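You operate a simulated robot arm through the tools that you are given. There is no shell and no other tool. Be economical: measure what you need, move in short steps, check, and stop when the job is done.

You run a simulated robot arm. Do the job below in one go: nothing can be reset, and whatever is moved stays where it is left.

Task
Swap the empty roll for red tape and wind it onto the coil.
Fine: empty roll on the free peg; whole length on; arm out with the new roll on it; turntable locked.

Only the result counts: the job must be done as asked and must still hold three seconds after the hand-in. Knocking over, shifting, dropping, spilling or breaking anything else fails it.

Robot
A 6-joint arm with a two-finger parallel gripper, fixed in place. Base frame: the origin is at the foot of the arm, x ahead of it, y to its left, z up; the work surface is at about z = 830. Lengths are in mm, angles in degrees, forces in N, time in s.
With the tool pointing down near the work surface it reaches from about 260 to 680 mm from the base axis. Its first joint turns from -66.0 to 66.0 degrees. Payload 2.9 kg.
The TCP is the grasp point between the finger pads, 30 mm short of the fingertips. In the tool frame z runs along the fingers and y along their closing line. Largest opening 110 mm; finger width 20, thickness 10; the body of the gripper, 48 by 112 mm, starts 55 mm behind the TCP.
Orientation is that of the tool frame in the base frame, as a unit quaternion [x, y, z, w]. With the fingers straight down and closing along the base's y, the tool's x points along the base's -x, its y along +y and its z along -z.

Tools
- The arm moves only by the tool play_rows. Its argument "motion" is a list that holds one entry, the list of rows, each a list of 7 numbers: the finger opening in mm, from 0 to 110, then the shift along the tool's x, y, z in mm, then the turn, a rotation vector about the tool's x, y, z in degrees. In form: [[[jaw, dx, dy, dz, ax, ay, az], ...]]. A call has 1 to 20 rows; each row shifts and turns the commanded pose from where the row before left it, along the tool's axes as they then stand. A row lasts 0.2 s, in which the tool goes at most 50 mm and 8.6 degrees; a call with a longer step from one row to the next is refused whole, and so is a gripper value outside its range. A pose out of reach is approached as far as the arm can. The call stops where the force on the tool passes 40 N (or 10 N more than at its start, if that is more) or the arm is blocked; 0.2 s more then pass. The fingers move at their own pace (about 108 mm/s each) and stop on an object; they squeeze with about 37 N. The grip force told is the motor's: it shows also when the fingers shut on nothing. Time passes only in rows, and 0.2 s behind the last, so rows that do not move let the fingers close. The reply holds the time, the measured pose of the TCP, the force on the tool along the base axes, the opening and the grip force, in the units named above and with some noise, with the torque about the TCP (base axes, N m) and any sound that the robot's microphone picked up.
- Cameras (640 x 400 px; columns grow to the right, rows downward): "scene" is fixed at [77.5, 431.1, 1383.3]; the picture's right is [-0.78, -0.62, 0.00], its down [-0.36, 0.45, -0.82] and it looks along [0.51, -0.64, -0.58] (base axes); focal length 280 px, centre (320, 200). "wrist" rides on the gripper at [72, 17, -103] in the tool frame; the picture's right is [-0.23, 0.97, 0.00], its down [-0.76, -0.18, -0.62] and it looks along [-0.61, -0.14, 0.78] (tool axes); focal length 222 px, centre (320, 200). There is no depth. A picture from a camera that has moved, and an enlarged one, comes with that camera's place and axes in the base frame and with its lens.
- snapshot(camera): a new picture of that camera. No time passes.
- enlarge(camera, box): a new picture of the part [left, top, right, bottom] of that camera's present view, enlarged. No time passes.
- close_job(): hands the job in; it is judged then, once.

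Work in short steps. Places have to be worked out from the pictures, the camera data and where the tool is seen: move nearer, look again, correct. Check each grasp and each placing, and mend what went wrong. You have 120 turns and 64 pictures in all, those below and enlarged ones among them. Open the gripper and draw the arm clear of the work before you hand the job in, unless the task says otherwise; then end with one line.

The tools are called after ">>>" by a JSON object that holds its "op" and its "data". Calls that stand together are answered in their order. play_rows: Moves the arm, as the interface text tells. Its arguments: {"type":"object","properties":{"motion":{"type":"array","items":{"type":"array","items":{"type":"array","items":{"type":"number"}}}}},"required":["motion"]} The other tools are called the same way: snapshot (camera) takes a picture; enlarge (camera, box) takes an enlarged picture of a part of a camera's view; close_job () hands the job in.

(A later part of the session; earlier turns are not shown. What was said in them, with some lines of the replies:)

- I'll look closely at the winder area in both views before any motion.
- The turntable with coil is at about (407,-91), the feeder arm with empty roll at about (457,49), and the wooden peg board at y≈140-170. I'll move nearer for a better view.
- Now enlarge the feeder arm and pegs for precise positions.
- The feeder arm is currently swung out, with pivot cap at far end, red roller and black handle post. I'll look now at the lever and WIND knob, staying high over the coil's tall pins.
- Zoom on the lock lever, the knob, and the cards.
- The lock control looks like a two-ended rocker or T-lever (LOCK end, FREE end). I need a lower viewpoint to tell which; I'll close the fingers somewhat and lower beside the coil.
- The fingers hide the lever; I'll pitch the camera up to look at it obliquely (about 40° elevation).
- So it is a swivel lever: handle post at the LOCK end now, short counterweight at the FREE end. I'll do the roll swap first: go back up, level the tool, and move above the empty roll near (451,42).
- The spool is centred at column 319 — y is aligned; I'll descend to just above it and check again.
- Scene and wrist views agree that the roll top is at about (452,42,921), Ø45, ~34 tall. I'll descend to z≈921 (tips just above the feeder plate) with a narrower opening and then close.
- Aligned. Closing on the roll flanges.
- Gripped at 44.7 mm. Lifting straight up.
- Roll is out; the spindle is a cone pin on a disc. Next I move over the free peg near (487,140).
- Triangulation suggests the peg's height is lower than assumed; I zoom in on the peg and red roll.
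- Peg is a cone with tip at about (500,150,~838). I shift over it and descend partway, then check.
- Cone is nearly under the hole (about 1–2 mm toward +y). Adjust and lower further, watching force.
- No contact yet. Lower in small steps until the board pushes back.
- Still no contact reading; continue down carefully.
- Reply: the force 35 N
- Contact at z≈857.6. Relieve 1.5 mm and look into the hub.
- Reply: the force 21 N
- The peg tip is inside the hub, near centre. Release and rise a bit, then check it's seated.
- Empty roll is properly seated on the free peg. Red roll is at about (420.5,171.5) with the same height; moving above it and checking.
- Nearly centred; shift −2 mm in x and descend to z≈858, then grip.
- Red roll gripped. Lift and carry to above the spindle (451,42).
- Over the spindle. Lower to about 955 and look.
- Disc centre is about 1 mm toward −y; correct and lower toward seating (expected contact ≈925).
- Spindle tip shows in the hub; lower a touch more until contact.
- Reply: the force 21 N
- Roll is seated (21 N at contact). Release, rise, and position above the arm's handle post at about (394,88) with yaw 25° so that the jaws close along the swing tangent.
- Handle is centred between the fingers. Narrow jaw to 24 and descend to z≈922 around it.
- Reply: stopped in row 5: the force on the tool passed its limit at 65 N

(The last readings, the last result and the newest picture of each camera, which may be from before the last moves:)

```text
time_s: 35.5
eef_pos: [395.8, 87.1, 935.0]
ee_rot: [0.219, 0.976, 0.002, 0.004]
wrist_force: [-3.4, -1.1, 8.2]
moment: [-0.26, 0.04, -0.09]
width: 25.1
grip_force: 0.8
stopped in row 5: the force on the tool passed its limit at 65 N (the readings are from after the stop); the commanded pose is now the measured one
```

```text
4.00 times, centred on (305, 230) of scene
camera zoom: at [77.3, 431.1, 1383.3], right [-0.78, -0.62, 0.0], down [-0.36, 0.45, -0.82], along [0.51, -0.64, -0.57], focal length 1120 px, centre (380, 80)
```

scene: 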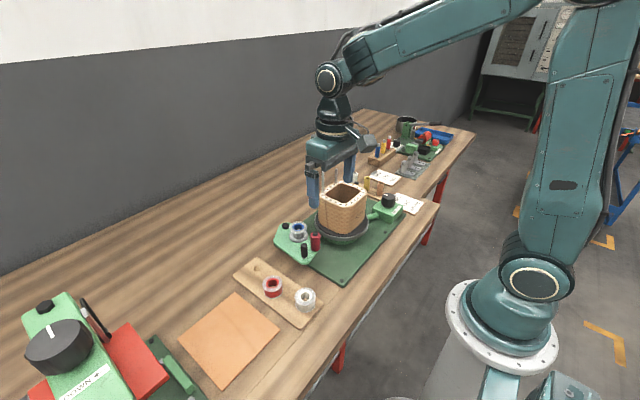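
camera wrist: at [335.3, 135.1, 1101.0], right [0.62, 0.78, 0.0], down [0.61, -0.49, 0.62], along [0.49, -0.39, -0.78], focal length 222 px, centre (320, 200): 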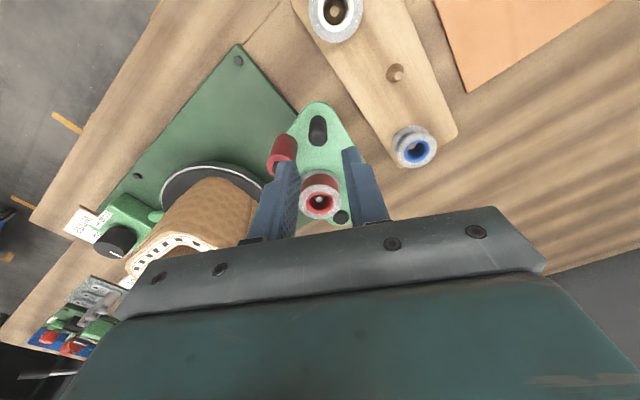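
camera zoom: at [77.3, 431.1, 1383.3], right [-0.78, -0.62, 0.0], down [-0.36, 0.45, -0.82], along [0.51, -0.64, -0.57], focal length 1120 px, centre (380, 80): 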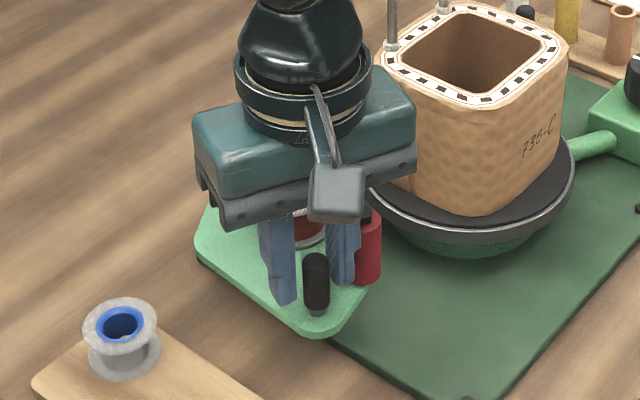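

The finger shoulder touched the roller top; the handle is between the fingers. I'll back up 6 mm (still overlapping the post) and swing the arm in 20° along its arc.

>>> {"op": "play_rows", "data": {"motion": [[[24, 0, 0, -6, 0, 0, 0], [24, 0, 0, 0, 0, 0, 0], [24, -0.3, -8.4, 0, 0, 0, -4], [24, -0.3, -8.4, 0, 0, 0, -4], [24, -0.3, -8.4, 0, 0, 0, -4], [24, -0.3, -8.4, 0, 0, 0, -4], [24, -0.3, -8.4, 0, 0, 0, -4], [24, 0, 0, 0, 0, 0, 0]]]}}

>>> {"op": "enlarge", "data": {"camera": "scene", "box": [240, 170, 400, 280]}}

```text
time_s: 37.4
eef_pos: [384.4, 46.8, 940.3]
ee_rot: [0.046, 0.999, 0.001, 0.003]
wrist_force: [0.5, -2.0, -0.9]
moment: [-0.04, 0.02, 0.03]
width: 24.9
grip_force: 0.3
```

```text
3.64 times, centred on (320, 225) of scene
camera zoom: at [77.5, 431.1, 1383.3], right [-0.78, -0.62, 0.0], down [-0.36, 0.45, -0.82], along [0.51, -0.64, -0.58], focal length 1018 px, centre (320, 109)
```

zoom: 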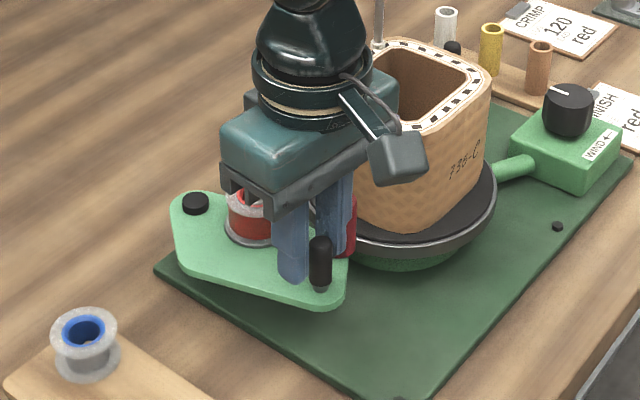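

The arm follows. Continue the swing until the roller meets the coil.

>>> {"op": "play_rows", "data": {"motion": [[[24, -0.3, -8.4, 0, 0, 0, -4], [24, -0.3, -8.4, 0, 0, 0, -4], [24, -0.2, -4.2, 0, 0, 0, -2], [24, -0.2, -4.2, 0, 0, 0, -2], [24, 0, 0, 0, 0, 0, 0]]]}}

```text
time_s: 38.5
eef_pos: [384.9, 22.8, 939.4]
ee_rot: [-0.059, 0.998, 0.0, 0.004]
wrist_force: [0.1, -2.0, 0.7]
moment: [-0.05, 0.02, 0.0]
width: 25.2
grip_force: 0.9
```

>>> {"op": "play_rows", "data": {"motion": [[[24, -0.2, -4.2, 0, 0, 0, -2], [24, -0.2, -4.2, 0, 0, 0, -2], [24, -0.2, -4.2, 0, 0, 0, -2], [24, 0, 0, 0, 0, 0, 0]]]}}

>>> {"op": "enlarge", "data": {"camera": "scene", "box": [260, 170, 420, 280]}}

```text
time_s: 39.5
eef_pos: [388.7, 10.7, 939.9]
ee_rot: [-0.11, 0.994, 0.0, 0.004]
wrist_force: [0.9, -2.3, 1.1]
moment: [-0.05, -0.01, 0.02]
width: 24.9
grip_force: 1.0
```

```text
3.64 times, centred on (340, 225) of scene
camera zoom: at [77.5, 431.1, 1383.3], right [-0.78, -0.62, 0.0], down [-0.36, 0.45, -0.82], along [0.51, -0.64, -0.58], focal length 1018 px, centre (247, 109)
```

zoom: 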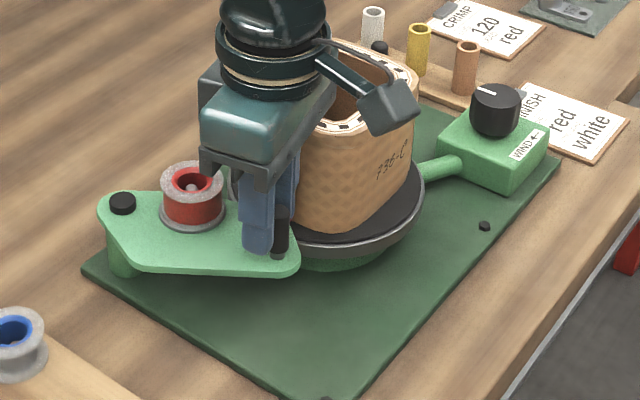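

Near contact; continue in 2° steps with force monitoring.

>>> {"op": "play_rows", "data": {"motion": [[[24, -0.2, -4.2, 0, 0, 0, -2], [24, 0, 0, 0, 0, 0, 0], [24, -0.2, -4.2, 0, 0, 0, -2], [24, 0, 0, 0, 0, 0, 0]]]}}

```text
time_s: 40.5
eef_pos: [389.2, 3.7, 938.9]
ee_rot: [-0.145, 0.989, 0.001, 0.004]
wrist_force: [0.3, -0.2, 0.0]
moment: [0.01, 0.0, -0.01]
width: 24.0
grip_force: 0.1
```

The drag vanished — the arm may have snapped in. Take a look.

>>> {"op": "snapshot", "data": {"camera": "wrist"}}

```text
20 pictures are left
camera wrist: at [313.3, -1.7, 1043.3], right [-0.06, 1.0, 0.0], down [0.78, 0.05, 0.63], along [0.63, 0.04, -0.78], focal length 222 px, centre (320, 200)
```

wrist: 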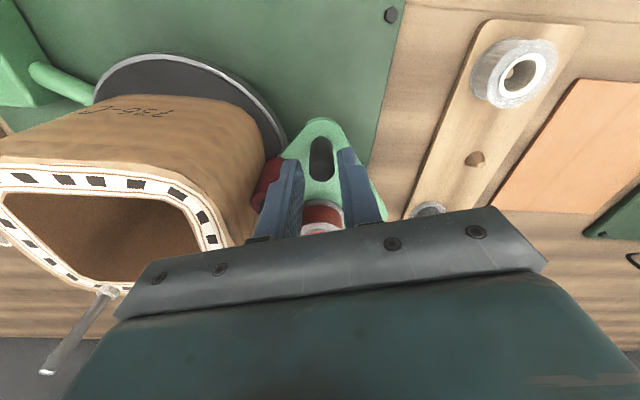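

Handle is still caged and the roller is at the coil face. Nudge slightly more to confirm contact.

>>> {"op": "play_rows", "data": {"motion": [[[24, -0.1, -3, 0, 0, 0, -1.5], [24, 0, 0, 0, 0, 0, 0], [24, -0.1, -3, 0, 0, 0, -1.5], [24, 0, 0, 0, 0, 0, 0]]]}}

```text
time_s: 41.5
eef_pos: [390.3, -2.7, 939.9]
ee_rot: [-0.171, 0.985, 0.0, 0.003]
wrist_force: [-2.4, 2.9, 3.7]
moment: [0.05, 0.02, -0.01]
width: 23.6
grip_force: 0.1
```

Reaction reversed to +y: roller now presses the coil. One more small press to confirm it's a firm stop.

>>> {"op": "play_rows", "data": {"motion": [[[24, 0, -2, 0, 0, 0, -1], [24, 0, 0, 0, 0, 0, 0]]]}}

>>> {"op": "enlarge", "data": {"camera": "wrist", "box": [200, 100, 420, 250]}}

```text
time_s: 42.1
eef_pos: [392.2, -4.7, 940.0]
ee_rot: [-0.179, 0.984, 0.001, 0.003]
wrist_force: [0.1, 0.9, -0.4]
moment: [-0.02, 0.05, 0.01]
width: 23.9
grip_force: 0.0
```

```text
2.67 times, centred on (310, 175) of wrist
camera zoom: at [316.4, -14.5, 1043.1], right [-0.13, 0.99, 0.0], down [0.77, 0.1, 0.63], along [0.62, 0.08, -0.78], focal length 592 px, centre (347, 267)
```

zoom: 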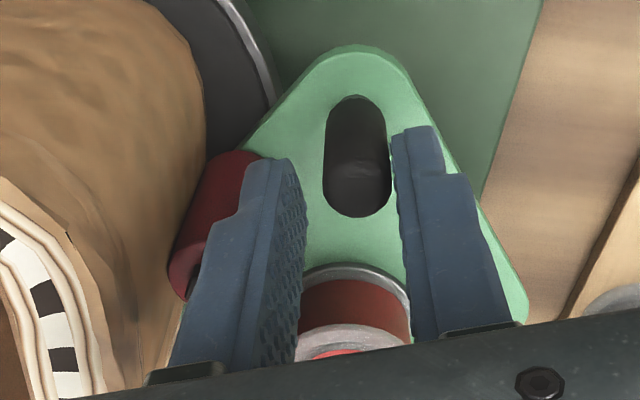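

>>> {"op": "play_rows", "data": {"motion": [[[24, 0, -2.5, 0, 0, 0, -1], [24, 0, 0, 0, 0, 0, 0], [24, 0, -2.5, 0, 0, 0, -1], [24, 0, 0, 0, 0, 0, 0]]]}}

```text
time_s: 43.1
eef_pos: [393.9, -8.3, 939.3]
ee_rot: [-0.197, 0.98, 0.0, 0.004]
wrist_force: [0.3, 0.8, 2.0]
moment: [0.02, 0.0, -0.01]
width: 23.5
grip_force: 0.1
```

>>> {"op": "play_rows", "data": {"motion": [[[24, 0, -3, 0, 0, 0, -1.4], [24, 0, 0, 0, 0, 0, 0], [24, 0, 0, 0, 0, 0, 0]]]}}

>>> {"op": "enlarge", "data": {"camera": "wrist", "box": [200, 100, 420, 250]}}

```text
time_s: 44.0
eef_pos: [393.9, -9.9, 939.5]
ee_rot: [-0.21, 0.978, 0.002, 0.002]
wrist_force: [-8.8, 18.8, 1.5]
moment: [0.23, 0.25, 0.11]
width: 23.9
grip_force: 0.1
```

```text
2.67 times, centred on (310, 175) of wrist
camera zoom: at [319.9, -24.7, 1043.0], right [-0.19, 0.98, 0.0], down [0.77, 0.15, 0.63], along [0.61, 0.12, -0.78], focal length 592 px, centre (347, 267)
```

zoom: 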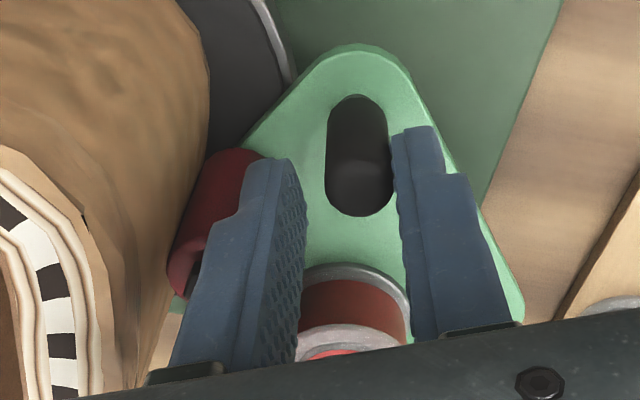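

Firm stop (≈19 N): the roller presses the coil. I back off slightly, lift clear, and yaw the tool (CCW ~120°) high up so that its camera side will face away from the coil for the lever work.

>>> {"op": "play_rows", "data": {"motion": [[[24, 0, 2, 0, 0, 0, 0], [24, 0, 0, -20, 0, 0, 0], [24, 0, 0, -40, 0, 0, 0], [24, 0, 0, -50, 0, 0, 0], [24, 0, 0, -50, 0, 0, 0], [10, 0, 0, 0, 0, 0, -8], [0, 0, 0, 0, 0, 0, -8], [0, 0, 0, 0, 0, 0, -8], [0, 0, 0, 0, 0, 0, -8], [0, 0, 0, 0, 0, 0, -8], [0, 0, 0, 0, 0, 0, -8], [0, 0, 0, 0, 0, 0, -8], [0, 0, 0, 0, 0, 0, -8], [0, 0, 0, 0, 0, 0, -8], [0, 0, 0, 0, 0, 0, -8], [0, 0, 0, 0, 0, 0, -8], [0, 0, 0, 0, 0, 0, -8]]]}}

```text
time_s: 47.5
eef_pos: [393.4, -11.2, 1099.4]
ee_rot: [0.867, -0.498, 0.003, -0.003]
wrist_force: [-0.1, 0.2, -0.5]
moment: [-0.01, 0.0, -0.01]
width: 0.2
grip_force: 36.7
```

Yaw reached. Move over to the −x side of the lever handle and descend to z≈960, then look.

>>> {"op": "play_rows", "data": {"motion": [[[0, 41, 12.7, 0, 0, 0, 0], [0, 41, 12.7, 0, 0, 0, 0], [0, 41, 12.7, 0, 0, 0, 0], [0, 41, 12.7, 0, 0, 0, 0], [0, 41, 12.7, 0, 0, 0, 0], [0, 41, 12.7, 0, 0, 0, 0], [0, 0, 0, 40, 0, 0, 0], [0, 0, 0, 40, 0, 0, 0], [0, 0, 0, 40, 0, 0, 0], [0, 0, 0, 15, 0, 0, 0], [0, 0, 0, 0, 0, 0, 0]]]}}

>>> {"op": "snapshot", "data": {"camera": "wrist"}}

```text
time_s: 50.0
eef_pos: [452.1, -261.3, 963.9]
ee_rot: [0.866, -0.5, 0.003, -0.003]
wrist_force: [-0.8, -0.6, 0.2]
moment: [0.01, 0.0, 0.02]
width: 0.0
grip_force: 37.2
```

```text
17 pictures are left
camera wrist: at [472.5, -332.0, 1068.2], right [-0.96, -0.29, -0.01], down [-0.23, 0.75, 0.62], along [-0.18, 0.6, -0.78], focal length 222 px, centre (320, 200)
```

wrist: 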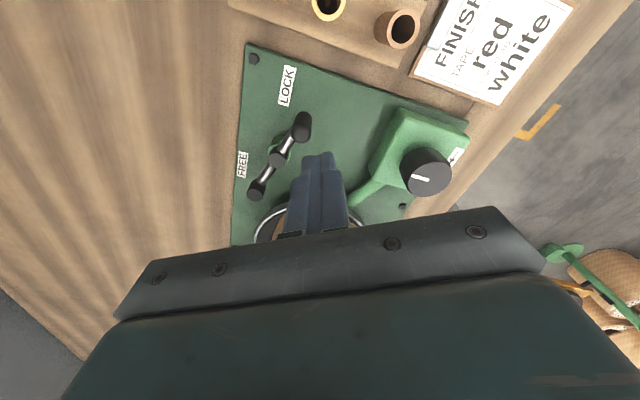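

Good view: LOCK and FREE labels, handle at LOCK side. I'll back off 10 mm, descend beside the handle, and push it outward (+x) toward FREE.

>>> {"op": "play_rows", "data": {"motion": [[[0, -5, 8.6, 0, 0, 0, 0], [0, 0, 0, 25, 0, 0, 0], [0, 0, 0, 20, 0, 0, 0], [0, 0, 0, 10, 0, 0, 0], [0, 0, 0, 0, 0, 0, 0], [0, 3.8, -10.5, 0, 0, 0, 0], [0, 7.1, -5.7, 0, 0, 0, 0], [0, 7.1, -5.7, 0, 0, 0, 0], [0, 7.1, -5.7, 0, 0, 0, 0], [0, 0, 0, 0, 0, 0, 0]]]}}

>>> {"op": "snapshot", "data": {"camera": "wrist"}}

```text
time_s: 52.1
eef_pos: [478.0, -269.0, 910.4]
ee_rot: [0.866, -0.499, 0.003, -0.003]
wrist_force: [0.0, 0.1, -1.0]
moment: [-0.03, -0.02, 0.01]
width: 0.1
grip_force: 37.2
```

```text
16 pictures are left
camera wrist: at [498.3, -340.1, 1013.9], right [-0.96, -0.29, -0.01], down [-0.23, 0.75, 0.62], along [-0.18, 0.6, -0.78], focal length 222 px, centre (320, 200)
```

wrist: 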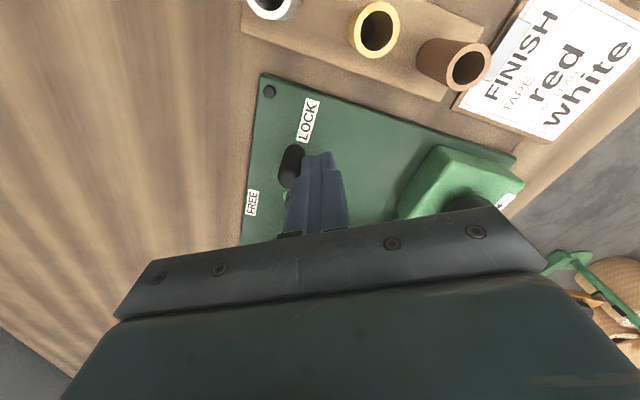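

The lever moves freely that way. Continue around its arc.

>>> {"op": "play_rows", "data": {"motion": [[[0, 3.3, -8.6, 0, 0, 0, 0], [0, 3.3, -8.6, 0, 0, 0, 0], [0, 3.3, -8.6, 0, 0, 0, 0], [0, -1.4, -9.1, 0, 0, 0, 0], [0, -1.4, -9.1, 0, 0, 0, 0], [0, -1.4, -9.1, 0, 0, 0, 0], [0, 0, 0, 0, 0, 0, 0]]]}}

>>> {"op": "snapshot", "data": {"camera": "wrist"}}

```text
time_s: 53.0
eef_pos: [496.2, -265.5, 910.1]
ee_rot: [0.864, -0.503, -0.008, 0.0]
wrist_force: [-10.4, -0.3, 6.6]
moment: [0.01, 0.05, 0.07]
width: 0.0
grip_force: 37.1
stopped in row 3: the force on the tool passed its limit at 49 N (the readings are from after the stop); the commanded pose is now the measured one
```

```text
15 pictures are left
camera wrist: at [517.7, -338.2, 1012.8], right [-0.96, -0.28, 0.01], down [-0.21, 0.75, 0.63], along [-0.19, 0.6, -0.78], focal length 222 px, centre (320, 200)
```

wrist: 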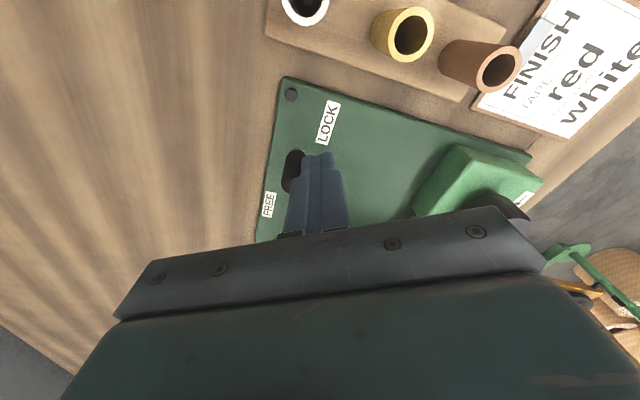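

The push stopped at 49 N. Zoom to see how far the lever has swung.

>>> {"op": "enlarge", "data": {"camera": "wrist", "box": [230, 70, 370, 240]}}

```text
2.35 times, centred on (300, 155) of wrist
camera zoom: at [517.7, -338.2, 1012.8], right [-0.96, -0.28, 0.01], down [-0.21, 0.75, 0.63], along [-0.19, 0.6, -0.78], focal length 523 px, centre (367, 306)
```

zoom: 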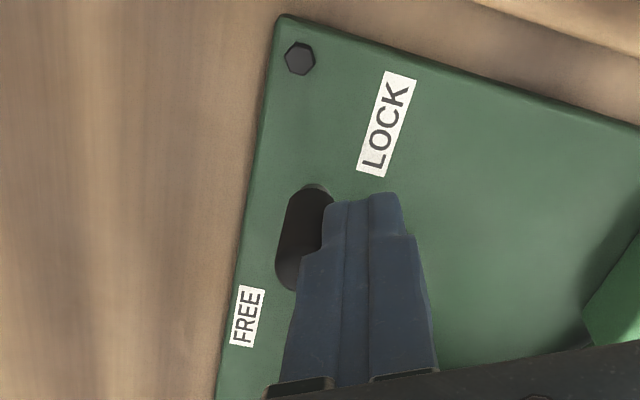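

Handle is at about −58° from its pivot, past LOCK. I'll reposition and push purely tangentially to see whether it's a real stop.

>>> {"op": "play_rows", "data": {"motion": [[[0, 1, 6.3, 0, 0, 0, 0], [0, 0, 0, 0, 0, 0, 0], [0, 0, -3, 0, 0, 0, 0], [0, 0, -3, 0, 0, 0, 0], [0, 0, -2, 0, 0, 0, 0], [0, 0, -2, 0, 0, 0, 0], [0, 0, -2, 0, 0, 0, 0]]]}}

```text
time_s: 54.5
eef_pos: [497.7, -267.1, 909.8]
ee_rot: [0.861, -0.508, -0.012, 0.001]
wrist_force: [-10.1, -0.4, 5.9]
moment: [0.03, 0.01, 0.05]
width: 0.0
grip_force: 36.7
stopped in row 7: the force on the tool passed its limit at 43 N (the readings are from after the stop); the commanded pose is now the measured one
```

Hard stop there: the lever's travel ends at about −57°, presumably FREE. Back off, rise, and look at the WIND label arrow and the lever.

>>> {"op": "play_rows", "data": {"motion": [[[0, 0, 6, 0, 0, 0, 0], [0, 0, 4, -30, 0, 0, 0], [0, 0, 0, -40, 0, 0, 0], [0, 0, 0, 0, 0, 0, 0]]]}}

>>> {"op": "enlarge", "data": {"camera": "scene", "box": [370, 185, 420, 225]}}

>>> {"op": "enlarge", "data": {"camera": "wrist", "box": [200, 60, 480, 230]}}

```text
time_s: 55.5
eef_pos: [491.4, -274.2, 977.5]
ee_rot: [0.862, -0.507, -0.012, 0.001]
wrist_force: [0.1, 0.2, -0.4]
moment: [-0.03, 0.01, 0.02]
width: 0.1
grip_force: 37.0
```

```text
10.00 times, centred on (395, 205) of scene
camera zoom: at [77.4, 431.1, 1383.3], right [-0.78, -0.62, 0.0], down [-0.36, 0.45, -0.82], along [0.51, -0.64, -0.58], focal length 2799 px, centre (-430, 150)
```

zoom: 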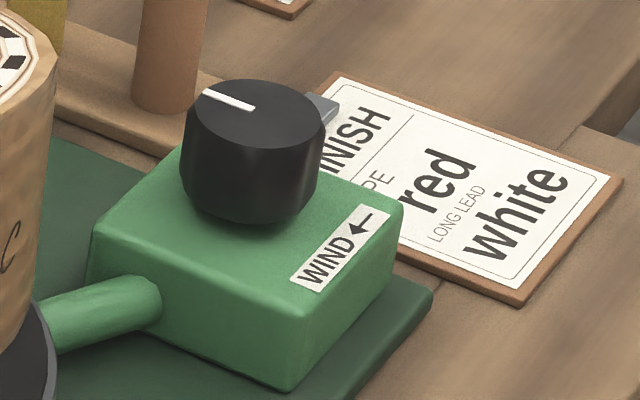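

```text
2.29 times, centred on (340, 145) of wrist
camera zoom: at [513.9, -345.4, 1081.1], right [-0.96, -0.28, 0.02], down [-0.2, 0.75, 0.63], along [-0.19, 0.61, -0.77], focal length 508 px, centre (274, 326)
```

zoom: 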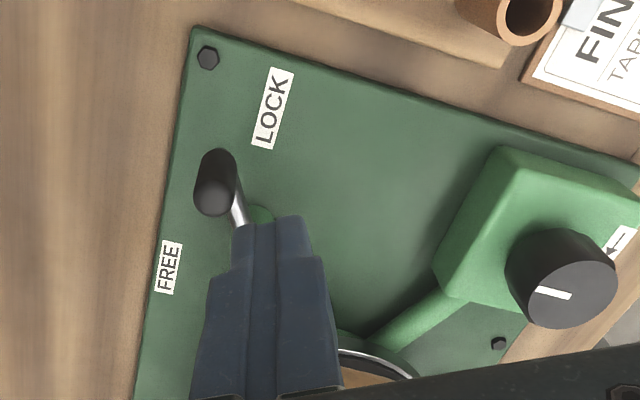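

Label reads "WIND ←": on the near rim the arrow points to +y, i.e. clockwise from above. I'll go to the knob at about (346,−257), top z≈890, levelling the tool on the way, and try it.

>>> {"op": "play_rows", "data": {"motion": [[[20, 0, 0, 0, 0.8, 1.1, 0], [50, -21.4, 29.7, 0, 0, 0, 0], [70, -21.4, 29.7, 0, 0, 0, 0], [70, -21.4, 29.7, 0, 0, 0, 0], [70, -21.4, 29.7, 0, 0, 0, 0], [70, 0, 0, 0, 0, 0, 0]]]}}

>>> {"op": "snapshot", "data": {"camera": "wrist"}}

```text
time_s: 56.9
eef_pos: [346.2, -255.4, 978.8]
ee_rot: [0.862, -0.507, 0.001, 0.0]
wrist_force: [0.7, 0.7, -0.6]
moment: [-0.01, 0.01, -0.02]
width: 70.0
grip_force: 0.1
```

```text
11 pictures are left
camera wrist: at [365.7, -326.4, 1083.3], right [-0.96, -0.28, 0.0], down [-0.22, 0.75, 0.62], along [-0.17, 0.6, -0.78], focal length 222 px, centre (320, 200)
```

wrist: 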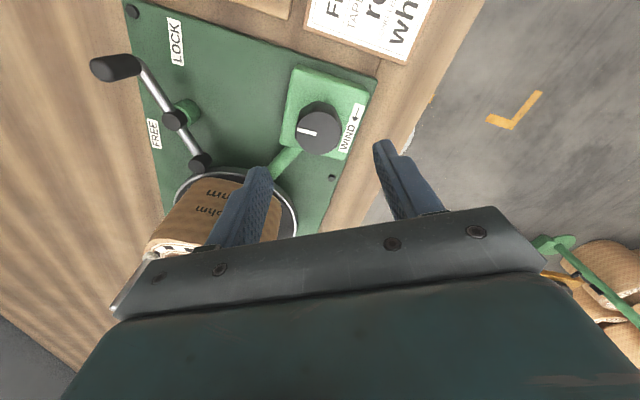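

Knob is centred beneath the tool. Descend to z≈900, grip, and turn clockwise by 24° to test.

>>> {"op": "play_rows", "data": {"motion": [[[66, 0, 0, 30, 0, 0, 0], [66, 0, 0, 30, 0, 0, 0], [66, 0, 0, 19, 0, 0, 0], [66, 0, 0, 0, 0, 0, 0], [36, 0, 0, 0, 0, 0, 0], [34, 0, 0, 0, 0, 0, 0], [34, 0, 0, 0, 0, 0, 0], [34, 0, 0, 0, 0, 0, 8], [34, 0, 0, 0, 0, 0, 8], [34, 0, 0, 0, 0, 0, 8], [34, 0, 0, 0, 0, 0, 0]]]}}

```text
time_s: 59.3
eef_pos: [347.9, -254.5, 900.9]
ee_rot: [0.739, -0.674, 0.001, -0.002]
wrist_force: [24.6, 13.9, -9.9]
moment: [-0.43, 0.44, 0.31]
width: 40.2
grip_force: 45.3
```

Knob gripped (40 mm). Continue turning and watch the torque.

>>> {"op": "play_rows", "data": {"motion": [[[34, 0, 0, 0, 0, 0, 8], [34, 0, 0, 0, 0, 0, 8], [34, 0, 0, 0, 0, 0, 8], [34, 0, 0, 0, 0, 0, 0]]]}}

>>> {"op": "enlarge", "data": {"camera": "scene", "box": [270, 160, 430, 270]}}

```text
time_s: 60.3
eef_pos: [347.5, -256.4, 900.7]
ee_rot: [-0.58, 0.815, -0.003, 0.001]
wrist_force: [16.3, -0.9, 3.1]
moment: [0.12, -0.17, 0.02]
width: 42.1
grip_force: 7.9
```

```text
3.64 times, centred on (350, 215) of scene
camera zoom: at [77.8, 431.1, 1383.3], right [-0.78, -0.62, 0.0], down [-0.36, 0.45, -0.82], along [0.51, -0.64, -0.58], focal length 1018 px, centre (211, 146)
```

zoom: 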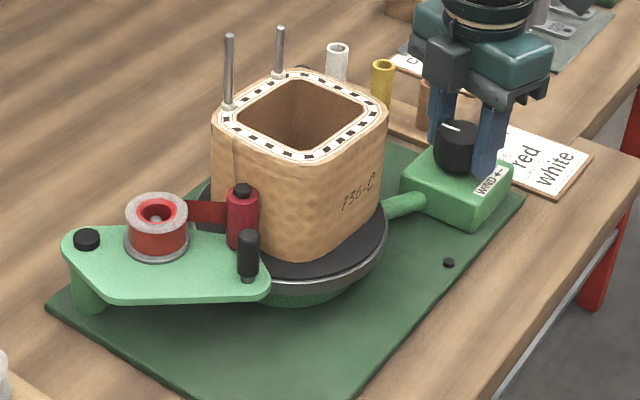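

The knob's mark has not moved (jaws slipped over it), and tape is now threaded from the roll to the coil. Test the counter-clockwise direction.

>>> {"op": "play_rows", "data": {"motion": [[[50, 0, 0, 0, 0, 0, 0], [50, 0, 0, 0, 0, 0, 0], [34, 0, 0, 0, 0, 0, 0], [34, 0, 0, 0, 0, 0, 0], [34, 0, 0, 0, 0, 0, -8], [34, 0, 0, 0, 0, 0, -8], [34, 0, 0, 0, 0, 0, 0]]]}}

```text
time_s: 61.9
eef_pos: [347.7, -256.5, 900.5]
ee_rot: [-0.69, 0.723, -0.004, 0.002]
wrist_force: [19.4, -9.2, -1.0]
moment: [0.14, 0.55, -0.09]
width: 40.1
grip_force: 45.3
```

Torque is low this way. Recentre 2 mm and turn another 32° CCW, then look at the mark.

>>> {"op": "play_rows", "data": {"motion": [[[34, 0, -2, 0, 0, 0, 0], [34, 0, 0, 0, 0, 0, -8], [34, 0, 0, 0, 0, 0, -8], [34, 0, 0, 0, 0, 0, -8], [34, 0, 0, 0, 0, 0, -8], [34, 0, 0, 0, 0, 0, 0]]]}}

>>> {"op": "enlarge", "data": {"camera": "scene", "box": [270, 160, 430, 270]}}

```text
time_s: 63.3
eef_pos: [347.8, -255.9, 899.9]
ee_rot: [0.863, -0.505, 0.0, -0.001]
wrist_force: [16.3, 2.5, 0.0]
moment: [0.01, -0.08, -0.86]
width: 39.8
grip_force: 45.2
```

```text
3.64 times, centred on (350, 215) of scene
camera zoom: at [77.8, 431.2, 1383.3], right [-0.78, -0.62, 0.0], down [-0.36, 0.45, -0.82], along [0.51, -0.64, -0.58], focal length 1018 px, centre (211, 146)
```

zoom: 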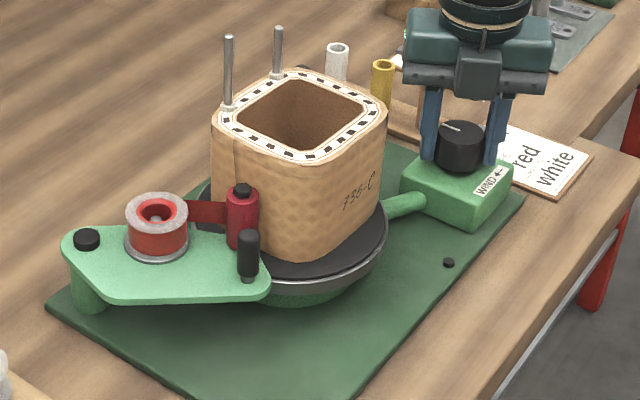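

Knob blocked both ways → the turntable is locked with the lever there. I'll release the knob, go to the outer side of the lever handle, and swing it the other way until its stop.

>>> {"op": "play_rows", "data": {"motion": [[[60, 0, 0, 0, 0, 0, 0], [66, 0, 0, -5, 0, 0, 0], [66, 0, 0, -35, 0, 0, 0], [50, 0, 0, -40, 0, 0, 0], [30, 20.4, -41.2, 0, 0, 0, 0], [10, 20.4, -41.2, 0, 0, 0, 0], [0, 20.4, -41.2, 0, 0, 0, 0], [0, 20.4, -41.2, 0, 0, 0, 0], [0, 0, 0, 30, 0, 0, 0], [0, 0, 0, 30, 0, 0, 0], [0, 0, 0, 10, 0, 0, 0], [0, 0, 0, 0, 0, 0, 0]]]}}

```text
time_s: 65.9
eef_pos: [531.9, -245.1, 910.8]
ee_rot: [0.862, -0.507, 0.002, 0.0]
wrist_force: [0.1, 0.5, 0.4]
moment: [0.04, -0.02, 0.0]
width: 0.1
grip_force: 37.2
```

Now push the handle clockwise around its arc.

>>> {"op": "play_rows", "data": {"motion": [[[0, 0.5, 7.2, 0, 0, 0, 0], [0, 1, 9.4, 0, 0, 0, 0], [0, 1, 9.4, 0, 0, 0, 0], [0, 1, 9.4, 0, 0, 0, 0], [0, -3.6, 8.5, 0, 0, 0, 0], [0, -3.6, 8.5, 0, 0, 0, 0], [0, -3.6, 8.5, 0, 0, 0, 0], [0, 0, 0, 0, 0, 0, 0]]]}}

```text
time_s: 67.5
eef_pos: [487.9, -269.2, 912.1]
ee_rot: [0.865, -0.502, 0.013, -0.003]
wrist_force: [12.6, -2.9, -9.9]
moment: [-0.05, -0.24, 0.01]
width: 0.1
grip_force: 37.0
stopped in row 7: the force on the tool passed its limit at 51 N (the readings are from after the stop); the commanded pose is now the measured one
```

The handle is back at its original angle (hard stop): two positions only. The far one blocked the table (short end at the disc), so this one may actually be FREE. Return to the knob, better centred, and test clockwise.

>>> {"op": "play_rows", "data": {"motion": [[[0, 2.5, -4.3, 0, 0, 0, 0], [0, 0, 0, -30, 0, 0, 0], [20, 0, 0, -36, -1, -1.1, 0], [50, -20.7, 29.2, 0, 0, 0, 0], [66, -20.7, 29.2, 0, 0, 0, 0], [66, -20.7, 29.2, 0, 0, 0, 0], [66, -20.7, 29.2, 0, 0, 0, 0], [66, 0, 0, 30, 0, 0, 0], [66, 0, 0, 30, 0, 0, 0], [66, 0, 0, 18, 0, 0, 0], [66, 0, 0, 0, 0, 0, 0]]]}}

```text
time_s: 69.8
eef_pos: [345.9, -254.0, 902.1]
ee_rot: [0.865, -0.502, -0.002, 0.001]
wrist_force: [0.7, -0.7, 0.8]
moment: [-0.04, 0.03, 0.01]
width: 65.9
grip_force: 0.1
```

Shift +4 mm in x, then grip and check lateral force before turning.

>>> {"op": "play_rows", "data": {"motion": [[[66, 2.2, -3.9, 0, 0, 0, 0], [50, 0, 0, 0, 0, 0, 0], [34, 0, 0, 0, 0, 0, 0], [34, 0, 0, 0, 0, 0, 0]]]}}

```text
time_s: 70.8
eef_pos: [348.2, -255.3, 901.5]
ee_rot: [0.863, -0.505, -0.003, 0.002]
wrist_force: [-18.7, -10.6, 5.3]
moment: [0.14, -0.03, -0.07]
width: 40.0
grip_force: 45.7
```

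Knob centre is at x≈348; recentre and turn clockwise.

>>> {"op": "play_rows", "data": {"motion": [[[34, 0, 2.1, 0, 0, 0, 0], [34, 0, 0, 0, 0, 0, 0], [34, 0, 0, 0, 0, 0, 6], [34, 0, 0, 0, 0, 0, 6], [34, 0, 0, 0, 0, 0, 6], [34, 0, 0, 0, 0, 0, 0]]]}}

```text
time_s: 72.2
eef_pos: [347.4, -256.0, 901.2]
ee_rot: [0.774, -0.633, -0.002, 0.002]
wrist_force: [-24.2, -14.3, -0.8]
moment: [0.7, -1.03, -0.05]
width: 39.7
grip_force: 44.7
```

Torque is low now. Turn 24° more and look at the mark and coil.

>>> {"op": "play_rows", "data": {"motion": [[[34, 0, 0, 0, 0, 0, 8], [34, 0, 0, 0, 0, 0, 8], [34, 0, 0, 0, 0, 0, 8], [34, 0, 0, 0, 0, 0, 0]]]}}

>>> {"op": "enlarge", "data": {"camera": "scene", "box": [270, 160, 430, 270]}}

```text
time_s: 73.2
eef_pos: [347.8, -256.9, 900.8]
ee_rot: [-0.624, 0.781, 0.001, -0.003]
wrist_force: [-28.3, -13.1, -5.2]
moment: [0.54, -0.9, 0.08]
width: 39.9
grip_force: 45.0
```

```text
3.64 times, centred on (350, 215) of scene
camera zoom: at [76.8, 430.8, 1383.5], right [-0.78, -0.62, 0.0], down [-0.36, 0.45, -0.82], along [0.51, -0.64, -0.57], focal length 1018 px, centre (211, 146)
```

zoom: 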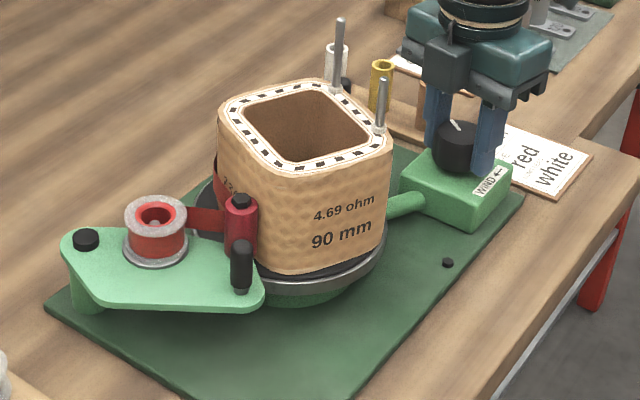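

It works: the coil has turned and red tape is winding on (that lever position is FREE). Relieve the lateral force and keep turning clockwise.

>>> {"op": "play_rows", "data": {"motion": [[[34, 1.2, 1.5, 0, 0, 0, 0], [34, 0, 0, 0, 0, 0, 8], [34, 0, 0, 0, 0, 0, 8], [34, 0, 0, 0, 0, 0, 8], [34, 0, 0, 0, 0, 0, 8], [34, 0, 0, 0, 0, 0, 8], [34, 0, 0, 0, 0, 0, 0]]]}}

```text
time_s: 74.8
eef_pos: [346.7, -256.9, 901.2]
ee_rot: [-0.322, 0.947, 0.002, -0.002]
wrist_force: [-23.4, 2.3, 2.0]
moment: [-0.67, -0.37, -0.1]
width: 39.6
grip_force: 45.3
```

>>> {"op": "play_rows", "data": {"motion": [[[34, 1.6, 1.2, 0, 0, 0, 0], [34, 0, 0, 0, 0, 0, 8.4], [34, 0, 0, 0, 0, 0, 8.4], [34, 0, 0, 0, 0, 0, 8.4], [34, 0, 0, 0, 0, 0, 8.4], [34, 0, 0, 0, 0, 0, 8.4], [34, 0, 0, 0, 0, 0, 8.4], [34, 0, 0, 0, 0, 0, 8.4], [34, 0, 0, 0, 0, 0, 8.4], [34, 0, 0, 0, 0, 0, 8.4], [34, 0, 0, 0, 0, 0, 8.4], [34, 0, 0, 0, 0, 0, 8.4], [34, 0, 0, 0, 0, 0, 8.4], [34, 0, 0, 0, 0, 0, 8.4], [34, 0, 0, 0, 0, 0, 8.4], [34, 0, 0, 0, 0, 0, 0]]]}}

```text
time_s: 78.2
eef_pos: [347.3, -253.9, 900.4]
ee_rot: [0.641, 0.768, 0.002, -0.002]
wrist_force: [10.8, 23.9, 0.8]
moment: [0.51, 0.25, -0.07]
width: 39.6
grip_force: 45.4
```

About 200° of knob turned so far. Check tape progress.

>>> {"op": "enlarge", "data": {"camera": "scene", "box": [270, 160, 430, 270]}}

```text
3.64 times, centred on (350, 215) of scene
camera zoom: at [77.7, 431.7, 1383.1], right [-0.78, -0.62, 0.0], down [-0.36, 0.45, -0.82], along [0.51, -0.64, -0.57], focal length 1018 px, centre (211, 146)
```

zoom: 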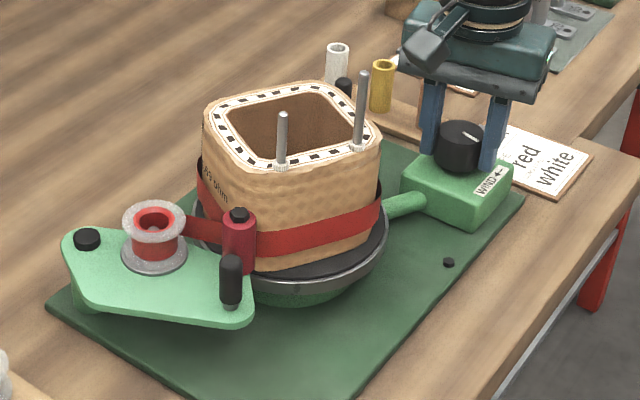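

The roll is shrinking, tape going on nicely. Continue clockwise.

>>> {"op": "play_rows", "data": {"motion": [[[34, 0, 0, 0, 0, 0, 8.4], [34, 0, 0, 0, 0, 0, 8.4], [34, 0, 0, 0, 0, 0, 8.4], [34, 0, 0, 0, 0, 0, 8.4], [34, 0, 0, 0, 0, 0, 8.4], [34, 0, 0, 0, 0, 0, 8.4], [34, 0, 0, 0, 0, 0, 8.4], [34, 0, 0, 0, 0, 0, 8.4], [34, 0, 0, 0, 0, 0, 0]]]}}

```text
time_s: 80.2
eef_pos: [347.4, -254.7, 900.2]
ee_rot: [0.959, 0.285, 0.002, -0.001]
wrist_force: [23.2, 12.5, -19.5]
moment: [-0.07, -1.03, 0.04]
width: 39.6
grip_force: 45.2
```

Still turning fine at yaw −147°. Release and rotate the open gripper back to get a fresh turn range.

>>> {"op": "play_rows", "data": {"motion": [[[60, 0, 0, 0, 0, 0, 0], [66, 0, 0, 0, 0, 0, 0], [66, 0, 0, 0, 0, 0, -8.4], [66, 0, 0, 0, 0, 0, -8.4], [66, 0, 0, 0, 0, 0, -8.4], [66, 0, 0, 0, 0, 0, -8.4], [66, 0, 0, 0, 0, 0, -8.4], [66, 0, 0, 0, 0, 0, -8.4], [66, 0, 0, 0, 0, 0, -8.4], [66, 0, 0, 0, 0, 0, -8.4], [66, 0, 0, 0, 0, 0, -8.4], [66, 0, 0, 0, 0, 0, -8.4], [66, 0, 0, 0, 0, 0, -8.4], [66, 0, 0, 0, 0, 0, -8.4], [66, 0, 0, 0, 0, 0, -8.4], [66, 0, 0, 0, 0, 0, -8.4], [66, 0, 0, 0, 0, 0, -8.4], [66, 0, 0, 0, 0, 0, 0]]]}}

>>> {"op": "play_rows", "data": {"motion": [[[66, 0, 0, 0, 0, 0, -8.4], [66, 0, 0, 0, 0, 0, -8.4], [66, 0, 0, 0, 0, 0, -8.4], [66, 0, 0, 0, 0, 0, -8.4], [66, 0, 0, 0, 0, 0, -8.4], [66, 0, 0, 0, 0, 0, -8.4], [66, 0, 0, 0, 0, 0, -8.4], [66, 0, 0, 0, 0, 0, -8.4], [66, 0, 0, 0, 0, 0, -8.4], [66, 0, 0, 0, 0, 0, -8.4], [66, 0, 0, 0, 0, 0, -8.4], [66, 0, 0, 0, 0, 0, -8.4], [66, 0, 0, 0, 0, 0, -8.4], [66, 0, 0, 0, 0, 0, -8.4], [66, 0, 0, 0, 0, 0, -8.4], [66, 0, 0, 0, 0, 0, 0]]]}}

>>> {"op": "enlarge", "data": {"camera": "scene", "box": [270, 160, 430, 270]}}

```text
time_s: 84.0
eef_pos: [345.9, -256.1, 901.4]
ee_rot: [0.182, 0.983, -0.001, -0.001]
wrist_force: [0.0, -0.2, 0.1]
moment: [0.02, 0.02, 0.04]
width: 66.0
grip_force: 0.0
```

```text
time_s: 87.5
eef_pos: [346.1, -256.5, 900.7]
ee_rot: [0.794, -0.609, -0.002, 0.001]
wrist_force: [0.3, 0.3, 0.3]
moment: [0.0, 0.0, 0.01]
width: 65.9
grip_force: 0.0
```

```text
3.64 times, centred on (350, 215) of scene
camera zoom: at [77.5, 431.1, 1383.3], right [-0.78, -0.62, 0.0], down [-0.36, 0.45, -0.82], along [0.51, -0.64, -0.58], focal length 1018 px, centre (211, 146)
```

zoom: 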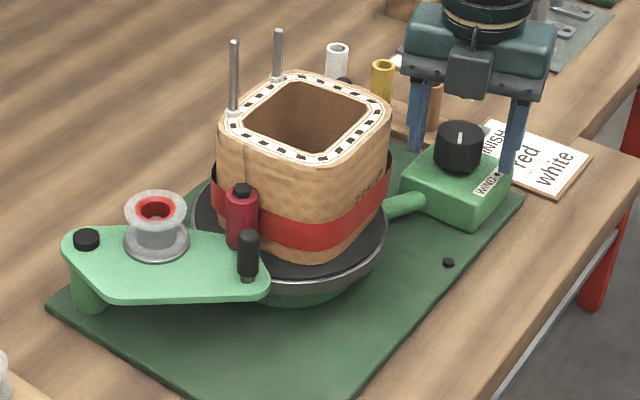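

The roll is bare — the tape is wound on. I'll turn ~64° more clockwise so the tail surely passes under the roller.

>>> {"op": "play_rows", "data": {"motion": [[[50, 0, -1.2, 0, 0, 0, 0], [34, 0, 0, 0, 0, 0, 0], [34, 0, 0, 0, 0, 0, 0], [34, 0, 0, 0, 0, 0, 8], [34, 0, 0, 0, 0, 0, 8], [34, 0, 0, 0, 0, 0, 8], [34, 0, 0, 0, 0, 0, 8], [34, 0, 0, 0, 0, 0, 8], [34, 0, 0, 0, 0, 0, 8], [34, 0, 0, 0, 0, 0, 8], [34, 0, 0, 0, 0, 0, 8], [34, 0, 0, 0, 0, 0, 0]]]}}

```text
time_s: 90.0
eef_pos: [346.5, -257.0, 900.4]
ee_rot: [-0.347, 0.938, 0.002, -0.002]
wrist_force: [-1.4, -4.7, 4.1]
moment: [-0.17, -0.67, -0.15]
width: 40.1
grip_force: 44.7
```

Release, rise, and go push the lever outward to its LOCK stop (short end at the disc).

>>> {"op": "play_rows", "data": {"motion": [[[60, 0, 0, 0, 0, 0, 0], [66, 0, 0, -8, 0, 0, 0], [66, 0, 0, -35, 0, 0, 0], [40, 0, 0, -36, 0, 0, 0], [10, -22.4, -21.8, 0, 0, 0, 0], [0, -22.4, -21.8, 0, 0, 0, 0], [0, -22.4, -21.8, 0, 0, 0, 0], [0, 0, 0, 0, 0, 0, 0], [0, 0, 0, 30, 0, 0, 0], [0, 0, 0, 30, 0, 0, 0], [0, 0, 0, 9, 0, 0, 0], [0, 0, 0, 0, 0, 0, 0]]]}}

>>> {"op": "play_rows", "data": {"motion": [[[0, -11.2, -7, 0, 0, 0, 0], [0, -4.6, -7.8, 0, 0, 0, 0], [0, -4.6, -7.8, 0, 0, 0, 0], [0, -4.6, -7.8, 0, 0, 0, 0], [0, -4.3, -3.2, 0, 0, 0, 0], [0, -4.3, -3.2, 0, 0, 0, 0], [0, -4.3, -3.2, 0, 0, 0, 0], [0, -4.3, -3.2, 0, 0, 0, 0], [0, 0, 0, 0, 0, 0, 0]]]}}

```text
time_s: 92.7
eef_pos: [443.6, -262.3, 911.3]
ee_rot: [-0.349, 0.937, 0.002, -0.002]
wrist_force: [0.2, -0.4, -1.1]
moment: [-0.02, 0.01, 0.01]
width: 0.0
grip_force: 37.5
```

```text
time_s: 94.7
eef_pos: [497.1, -267.7, 909.3]
ee_rot: [-0.343, 0.939, 0.004, -0.007]
wrist_force: [-5.5, -2.9, 1.1]
moment: [-0.05, 0.02, 0.0]
width: 0.1
grip_force: 37.4
stopped in row 9: the force on the tool passed its limit at 42 N (the readings are from after the stop); the commanded pose is now the measured one
```

Lever is at the LOCK stop. Back off, rise over the pins and go above the feeder-arm handle with jaw aligned to its tangent; then look.

>>> {"op": "play_rows", "data": {"motion": [[[0, 9, 5, 0, 0, 0, 0], [0, 0, 0, -40, 0, 0, 0], [0, 0, 0, -50, 0, 0, 0], [0, 0, 0, -50, 0, 0, 8], [0, 0, 0, -50, 0, 0, 8], [24, 0, 0, 0, 0, 0, 4], [24, -0.9, 40, 0, 0, 0, 0], [24, -0.9, 40, 0, 0, 0, 0], [24, -0.9, 40, 0, 0, 0, 0], [24, -0.9, 40, 0, 0, 0, 0], [24, -0.9, 40, 0, 0, 0, 0], [24, -0.9, 40, 0, 0, 0, 0], [24, -0.9, 40, 0, 0, 0, 0], [24, 0, 0, 45, 0, 0, 0], [24, 0, 0, 45, 0, 0, 0], [24, 0, 0, 0, 0, 0, 0]]]}}

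>>> {"op": "snapshot", "data": {"camera": "wrist"}}

```text
time_s: 98.1
eef_pos: [396.9, -5.0, 1008.7]
ee_rot: [-0.176, 0.984, 0.003, -0.006]
wrist_force: [0.8, 1.2, -0.4]
moment: [0.03, -0.02, -0.01]
width: 23.8
grip_force: 0.1
```

```text
5 pictures are left
camera wrist: at [323.6, -14.2, 1114.0], right [-0.13, 0.99, 0.0], down [0.78, 0.1, 0.61], along [0.61, 0.08, -0.79], focal length 222 px, centre (320, 200)
```

wrist: 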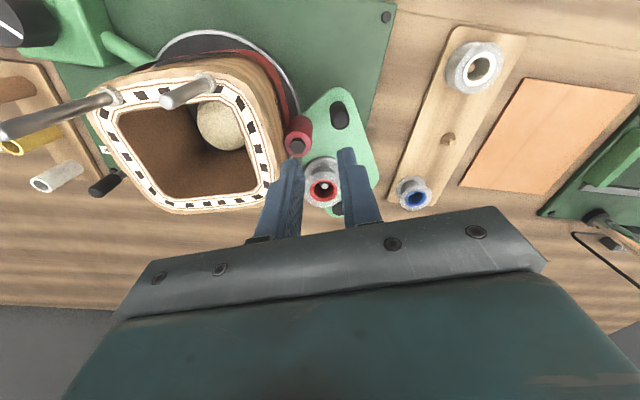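

The handle is now at about (383.5,10.5), since the coil stands differently. Correct position and yaw, and descend to z≈941.

>>> {"op": "play_rows", "data": {"motion": [[[25, 7.2, 19.2, 0, 0, 0, 0], [25, 0, 0, 0, 0, 0, 8], [25, 0, 0, 30, 0, 0, 0], [25, 0, 0, 15, 0, 0, 0], [25, 0, 0, 12, 0, 0, 0], [25, 0, 0, 10, 0, 0, 0], [25, 0, 0, 0, 0, 0, 0]]]}}

>>> {"op": "enlarge", "data": {"camera": "wrist", "box": [200, 80, 440, 250]}}

```text
time_s: 99.7
eef_pos: [382.6, 10.1, 943.9]
ee_rot: [-0.107, 0.994, 0.002, -0.007]
wrist_force: [0.2, 1.1, -0.4]
moment: [-0.02, -0.02, -0.01]
width: 25.0
grip_force: 0.2
```

```text
2.35 times, centred on (320, 165) of wrist
camera zoom: at [309.5, 11.9, 1048.8], right [0.01, 1.0, 0.0], down [0.79, -0.01, 0.61], along [0.61, -0.01, -0.79], focal length 523 px, centre (320, 282)
```

zoom: 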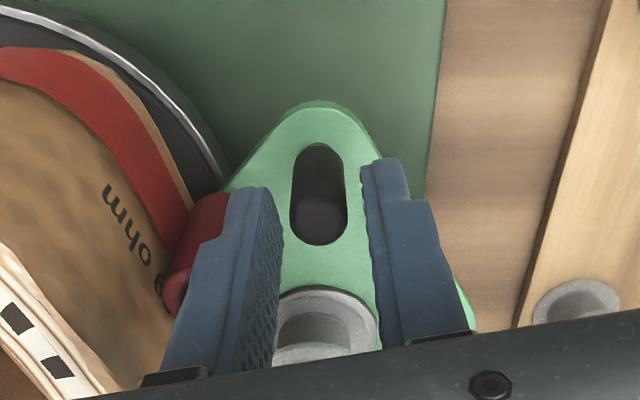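

Handle is caged. Swing the arm out along the reverse arc.

>>> {"op": "play_rows", "data": {"motion": [[[25, -0.3, 8.4, 0, 0, 0, 4], [25, -0.3, 8.4, 0, 0, 0, 4], [25, -0.3, 8.4, 0, 0, 0, 4], [25, -0.3, 8.4, 0, 0, 0, 4], [25, -0.3, 8.4, 0, 0, 0, 4], [25, -0.3, 8.4, 0, 0, 0, 4], [25, -0.3, 8.4, 0, 0, 0, 4], [25, -0.3, 8.4, 0, 0, 0, 4], [25, -0.3, 8.4, 0, 0, 0, 4], [25, 0, 0, 0, 0, 0, 0]]]}}

```text
time_s: 101.9
eef_pos: [389.7, 84.8, 943.7]
ee_rot: [0.205, 0.979, 0.0, -0.008]
wrist_force: [-0.1, 0.8, -0.2]
moment: [0.02, 0.01, 0.0]
width: 25.4
grip_force: 0.8
```

Nearly at the original out position; nudge on gently to its stop.

>>> {"op": "play_rows", "data": {"motion": [[[25, -0.1, 4.2, 0, 0, 0, 2], [25, 0, 0, 0, 0, 0, 0], [25, -0.1, 4.2, 0, 0, 0, 2], [25, 0, 0, 0, 0, 0, 0]]]}}

```text
time_s: 102.9
eef_pos: [393.0, 91.9, 945.5]
ee_rot: [0.239, 0.971, -0.001, -0.007]
wrist_force: [-0.6, 0.2, -0.2]
moment: [0.03, 0.0, 0.03]
width: 24.8
grip_force: 0.1
```

>>> {"op": "play_rows", "data": {"motion": [[[25, -0.1, 3, 0, 0, 0, 1.5], [25, 0, 0, 0, 0, 0, 0], [25, -0.1, 3, 0, 0, 0, 1.5], [25, 0, 0, 0, 0, 0, 0]]]}}

>>> {"op": "enlarge", "data": {"camera": "scene", "box": [220, 160, 420, 320]}}

```text
time_s: 103.9
eef_pos: [397.5, 96.3, 944.1]
ee_rot: [0.265, 0.964, -0.002, -0.008]
wrist_force: [-4.9, -14.6, 5.3]
moment: [-0.26, 0.23, 0.06]
width: 32.6
grip_force: 7.6
```

```text
2.50 times, centred on (320, 240) of scene
camera zoom: at [77.3, 430.7, 1383.4], right [-0.78, -0.62, 0.0], down [-0.36, 0.45, -0.82], along [0.51, -0.64, -0.58], focal length 700 px, centre (320, 100)
```

zoom: 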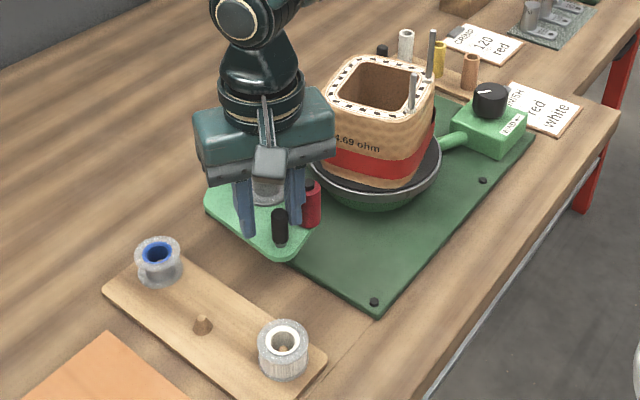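

The arm is against its out stop. Ease off, lift away and retreat, then make final checks.

>>> {"op": "play_rows", "data": {"motion": [[[25, 0, -4, 0, 0, 0, 0], [25, 0, 0, 0, 0, 0, 0], [25, 0, 0, -20, 0, 0, 0], [30, 0, 0, -45, 0, 0, 0], [60, 0, 0, -45, 0, 0, 0], [90, 0, 0, -45, 0, 0, 0], [110, 0, 0, -45, 0, 0, 0], [110, 0, -40, 0, 0, 0, 0], [110, 0, -40, 0, 0, 0, 0], [110, 0, -40, 0, 0, 0, 0], [110, 0, 0, 0, 0, 0, 0]]]}}

>>> {"op": "snapshot", "data": {"camera": "wrist"}}

>>> {"op": "enlarge", "data": {"camera": "scene", "box": [220, 160, 420, 320]}}

```text
time_s: 106.3
eef_pos: [337.3, -9.6, 1144.7]
ee_rot: [0.265, 0.964, 0.0, -0.008]
wrist_force: [-0.2, -0.5, 0.7]
moment: [-0.03, -0.01, 0.03]
width: 109.9
grip_force: 0.1
```

```text
2 pictures are left
camera wrist: at [282.9, 41.1, 1249.6], right [0.69, 0.72, -0.01], down [0.57, -0.54, 0.61], along [0.44, -0.43, -0.79], focal length 222 px, centre (320, 200)
```

wrist: 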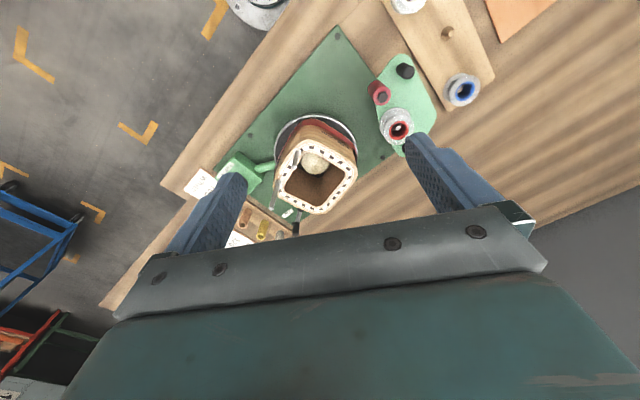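

```text
2.50 times, centred on (320, 240) of scene
camera zoom: at [77.4, 431.1, 1383.3], right [-0.78, -0.62, 0.0], down [-0.36, 0.45, -0.82], along [0.51, -0.64, -0.58], focal length 700 px, centre (320, 100)
```

zoom: 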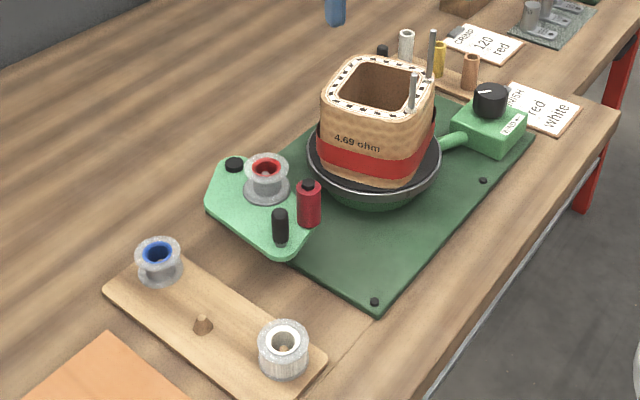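

Everything checks out: the empty roll is on the free peg and the red roll, now bare, is on the swung-out arm. The tape is on the coil, the lever was left at its locking stop, and the gripper is open and clear. Handing in.

>>> {"op": "close_job", "data": {}}

```text
The job is handed in.
```

The job is handed in: the empty roll is on the free peg, all the red tape is wound onto the coil, the arm is out with the new roll on it, and the turntable lever is at the stop where the WIND knob was blocked.
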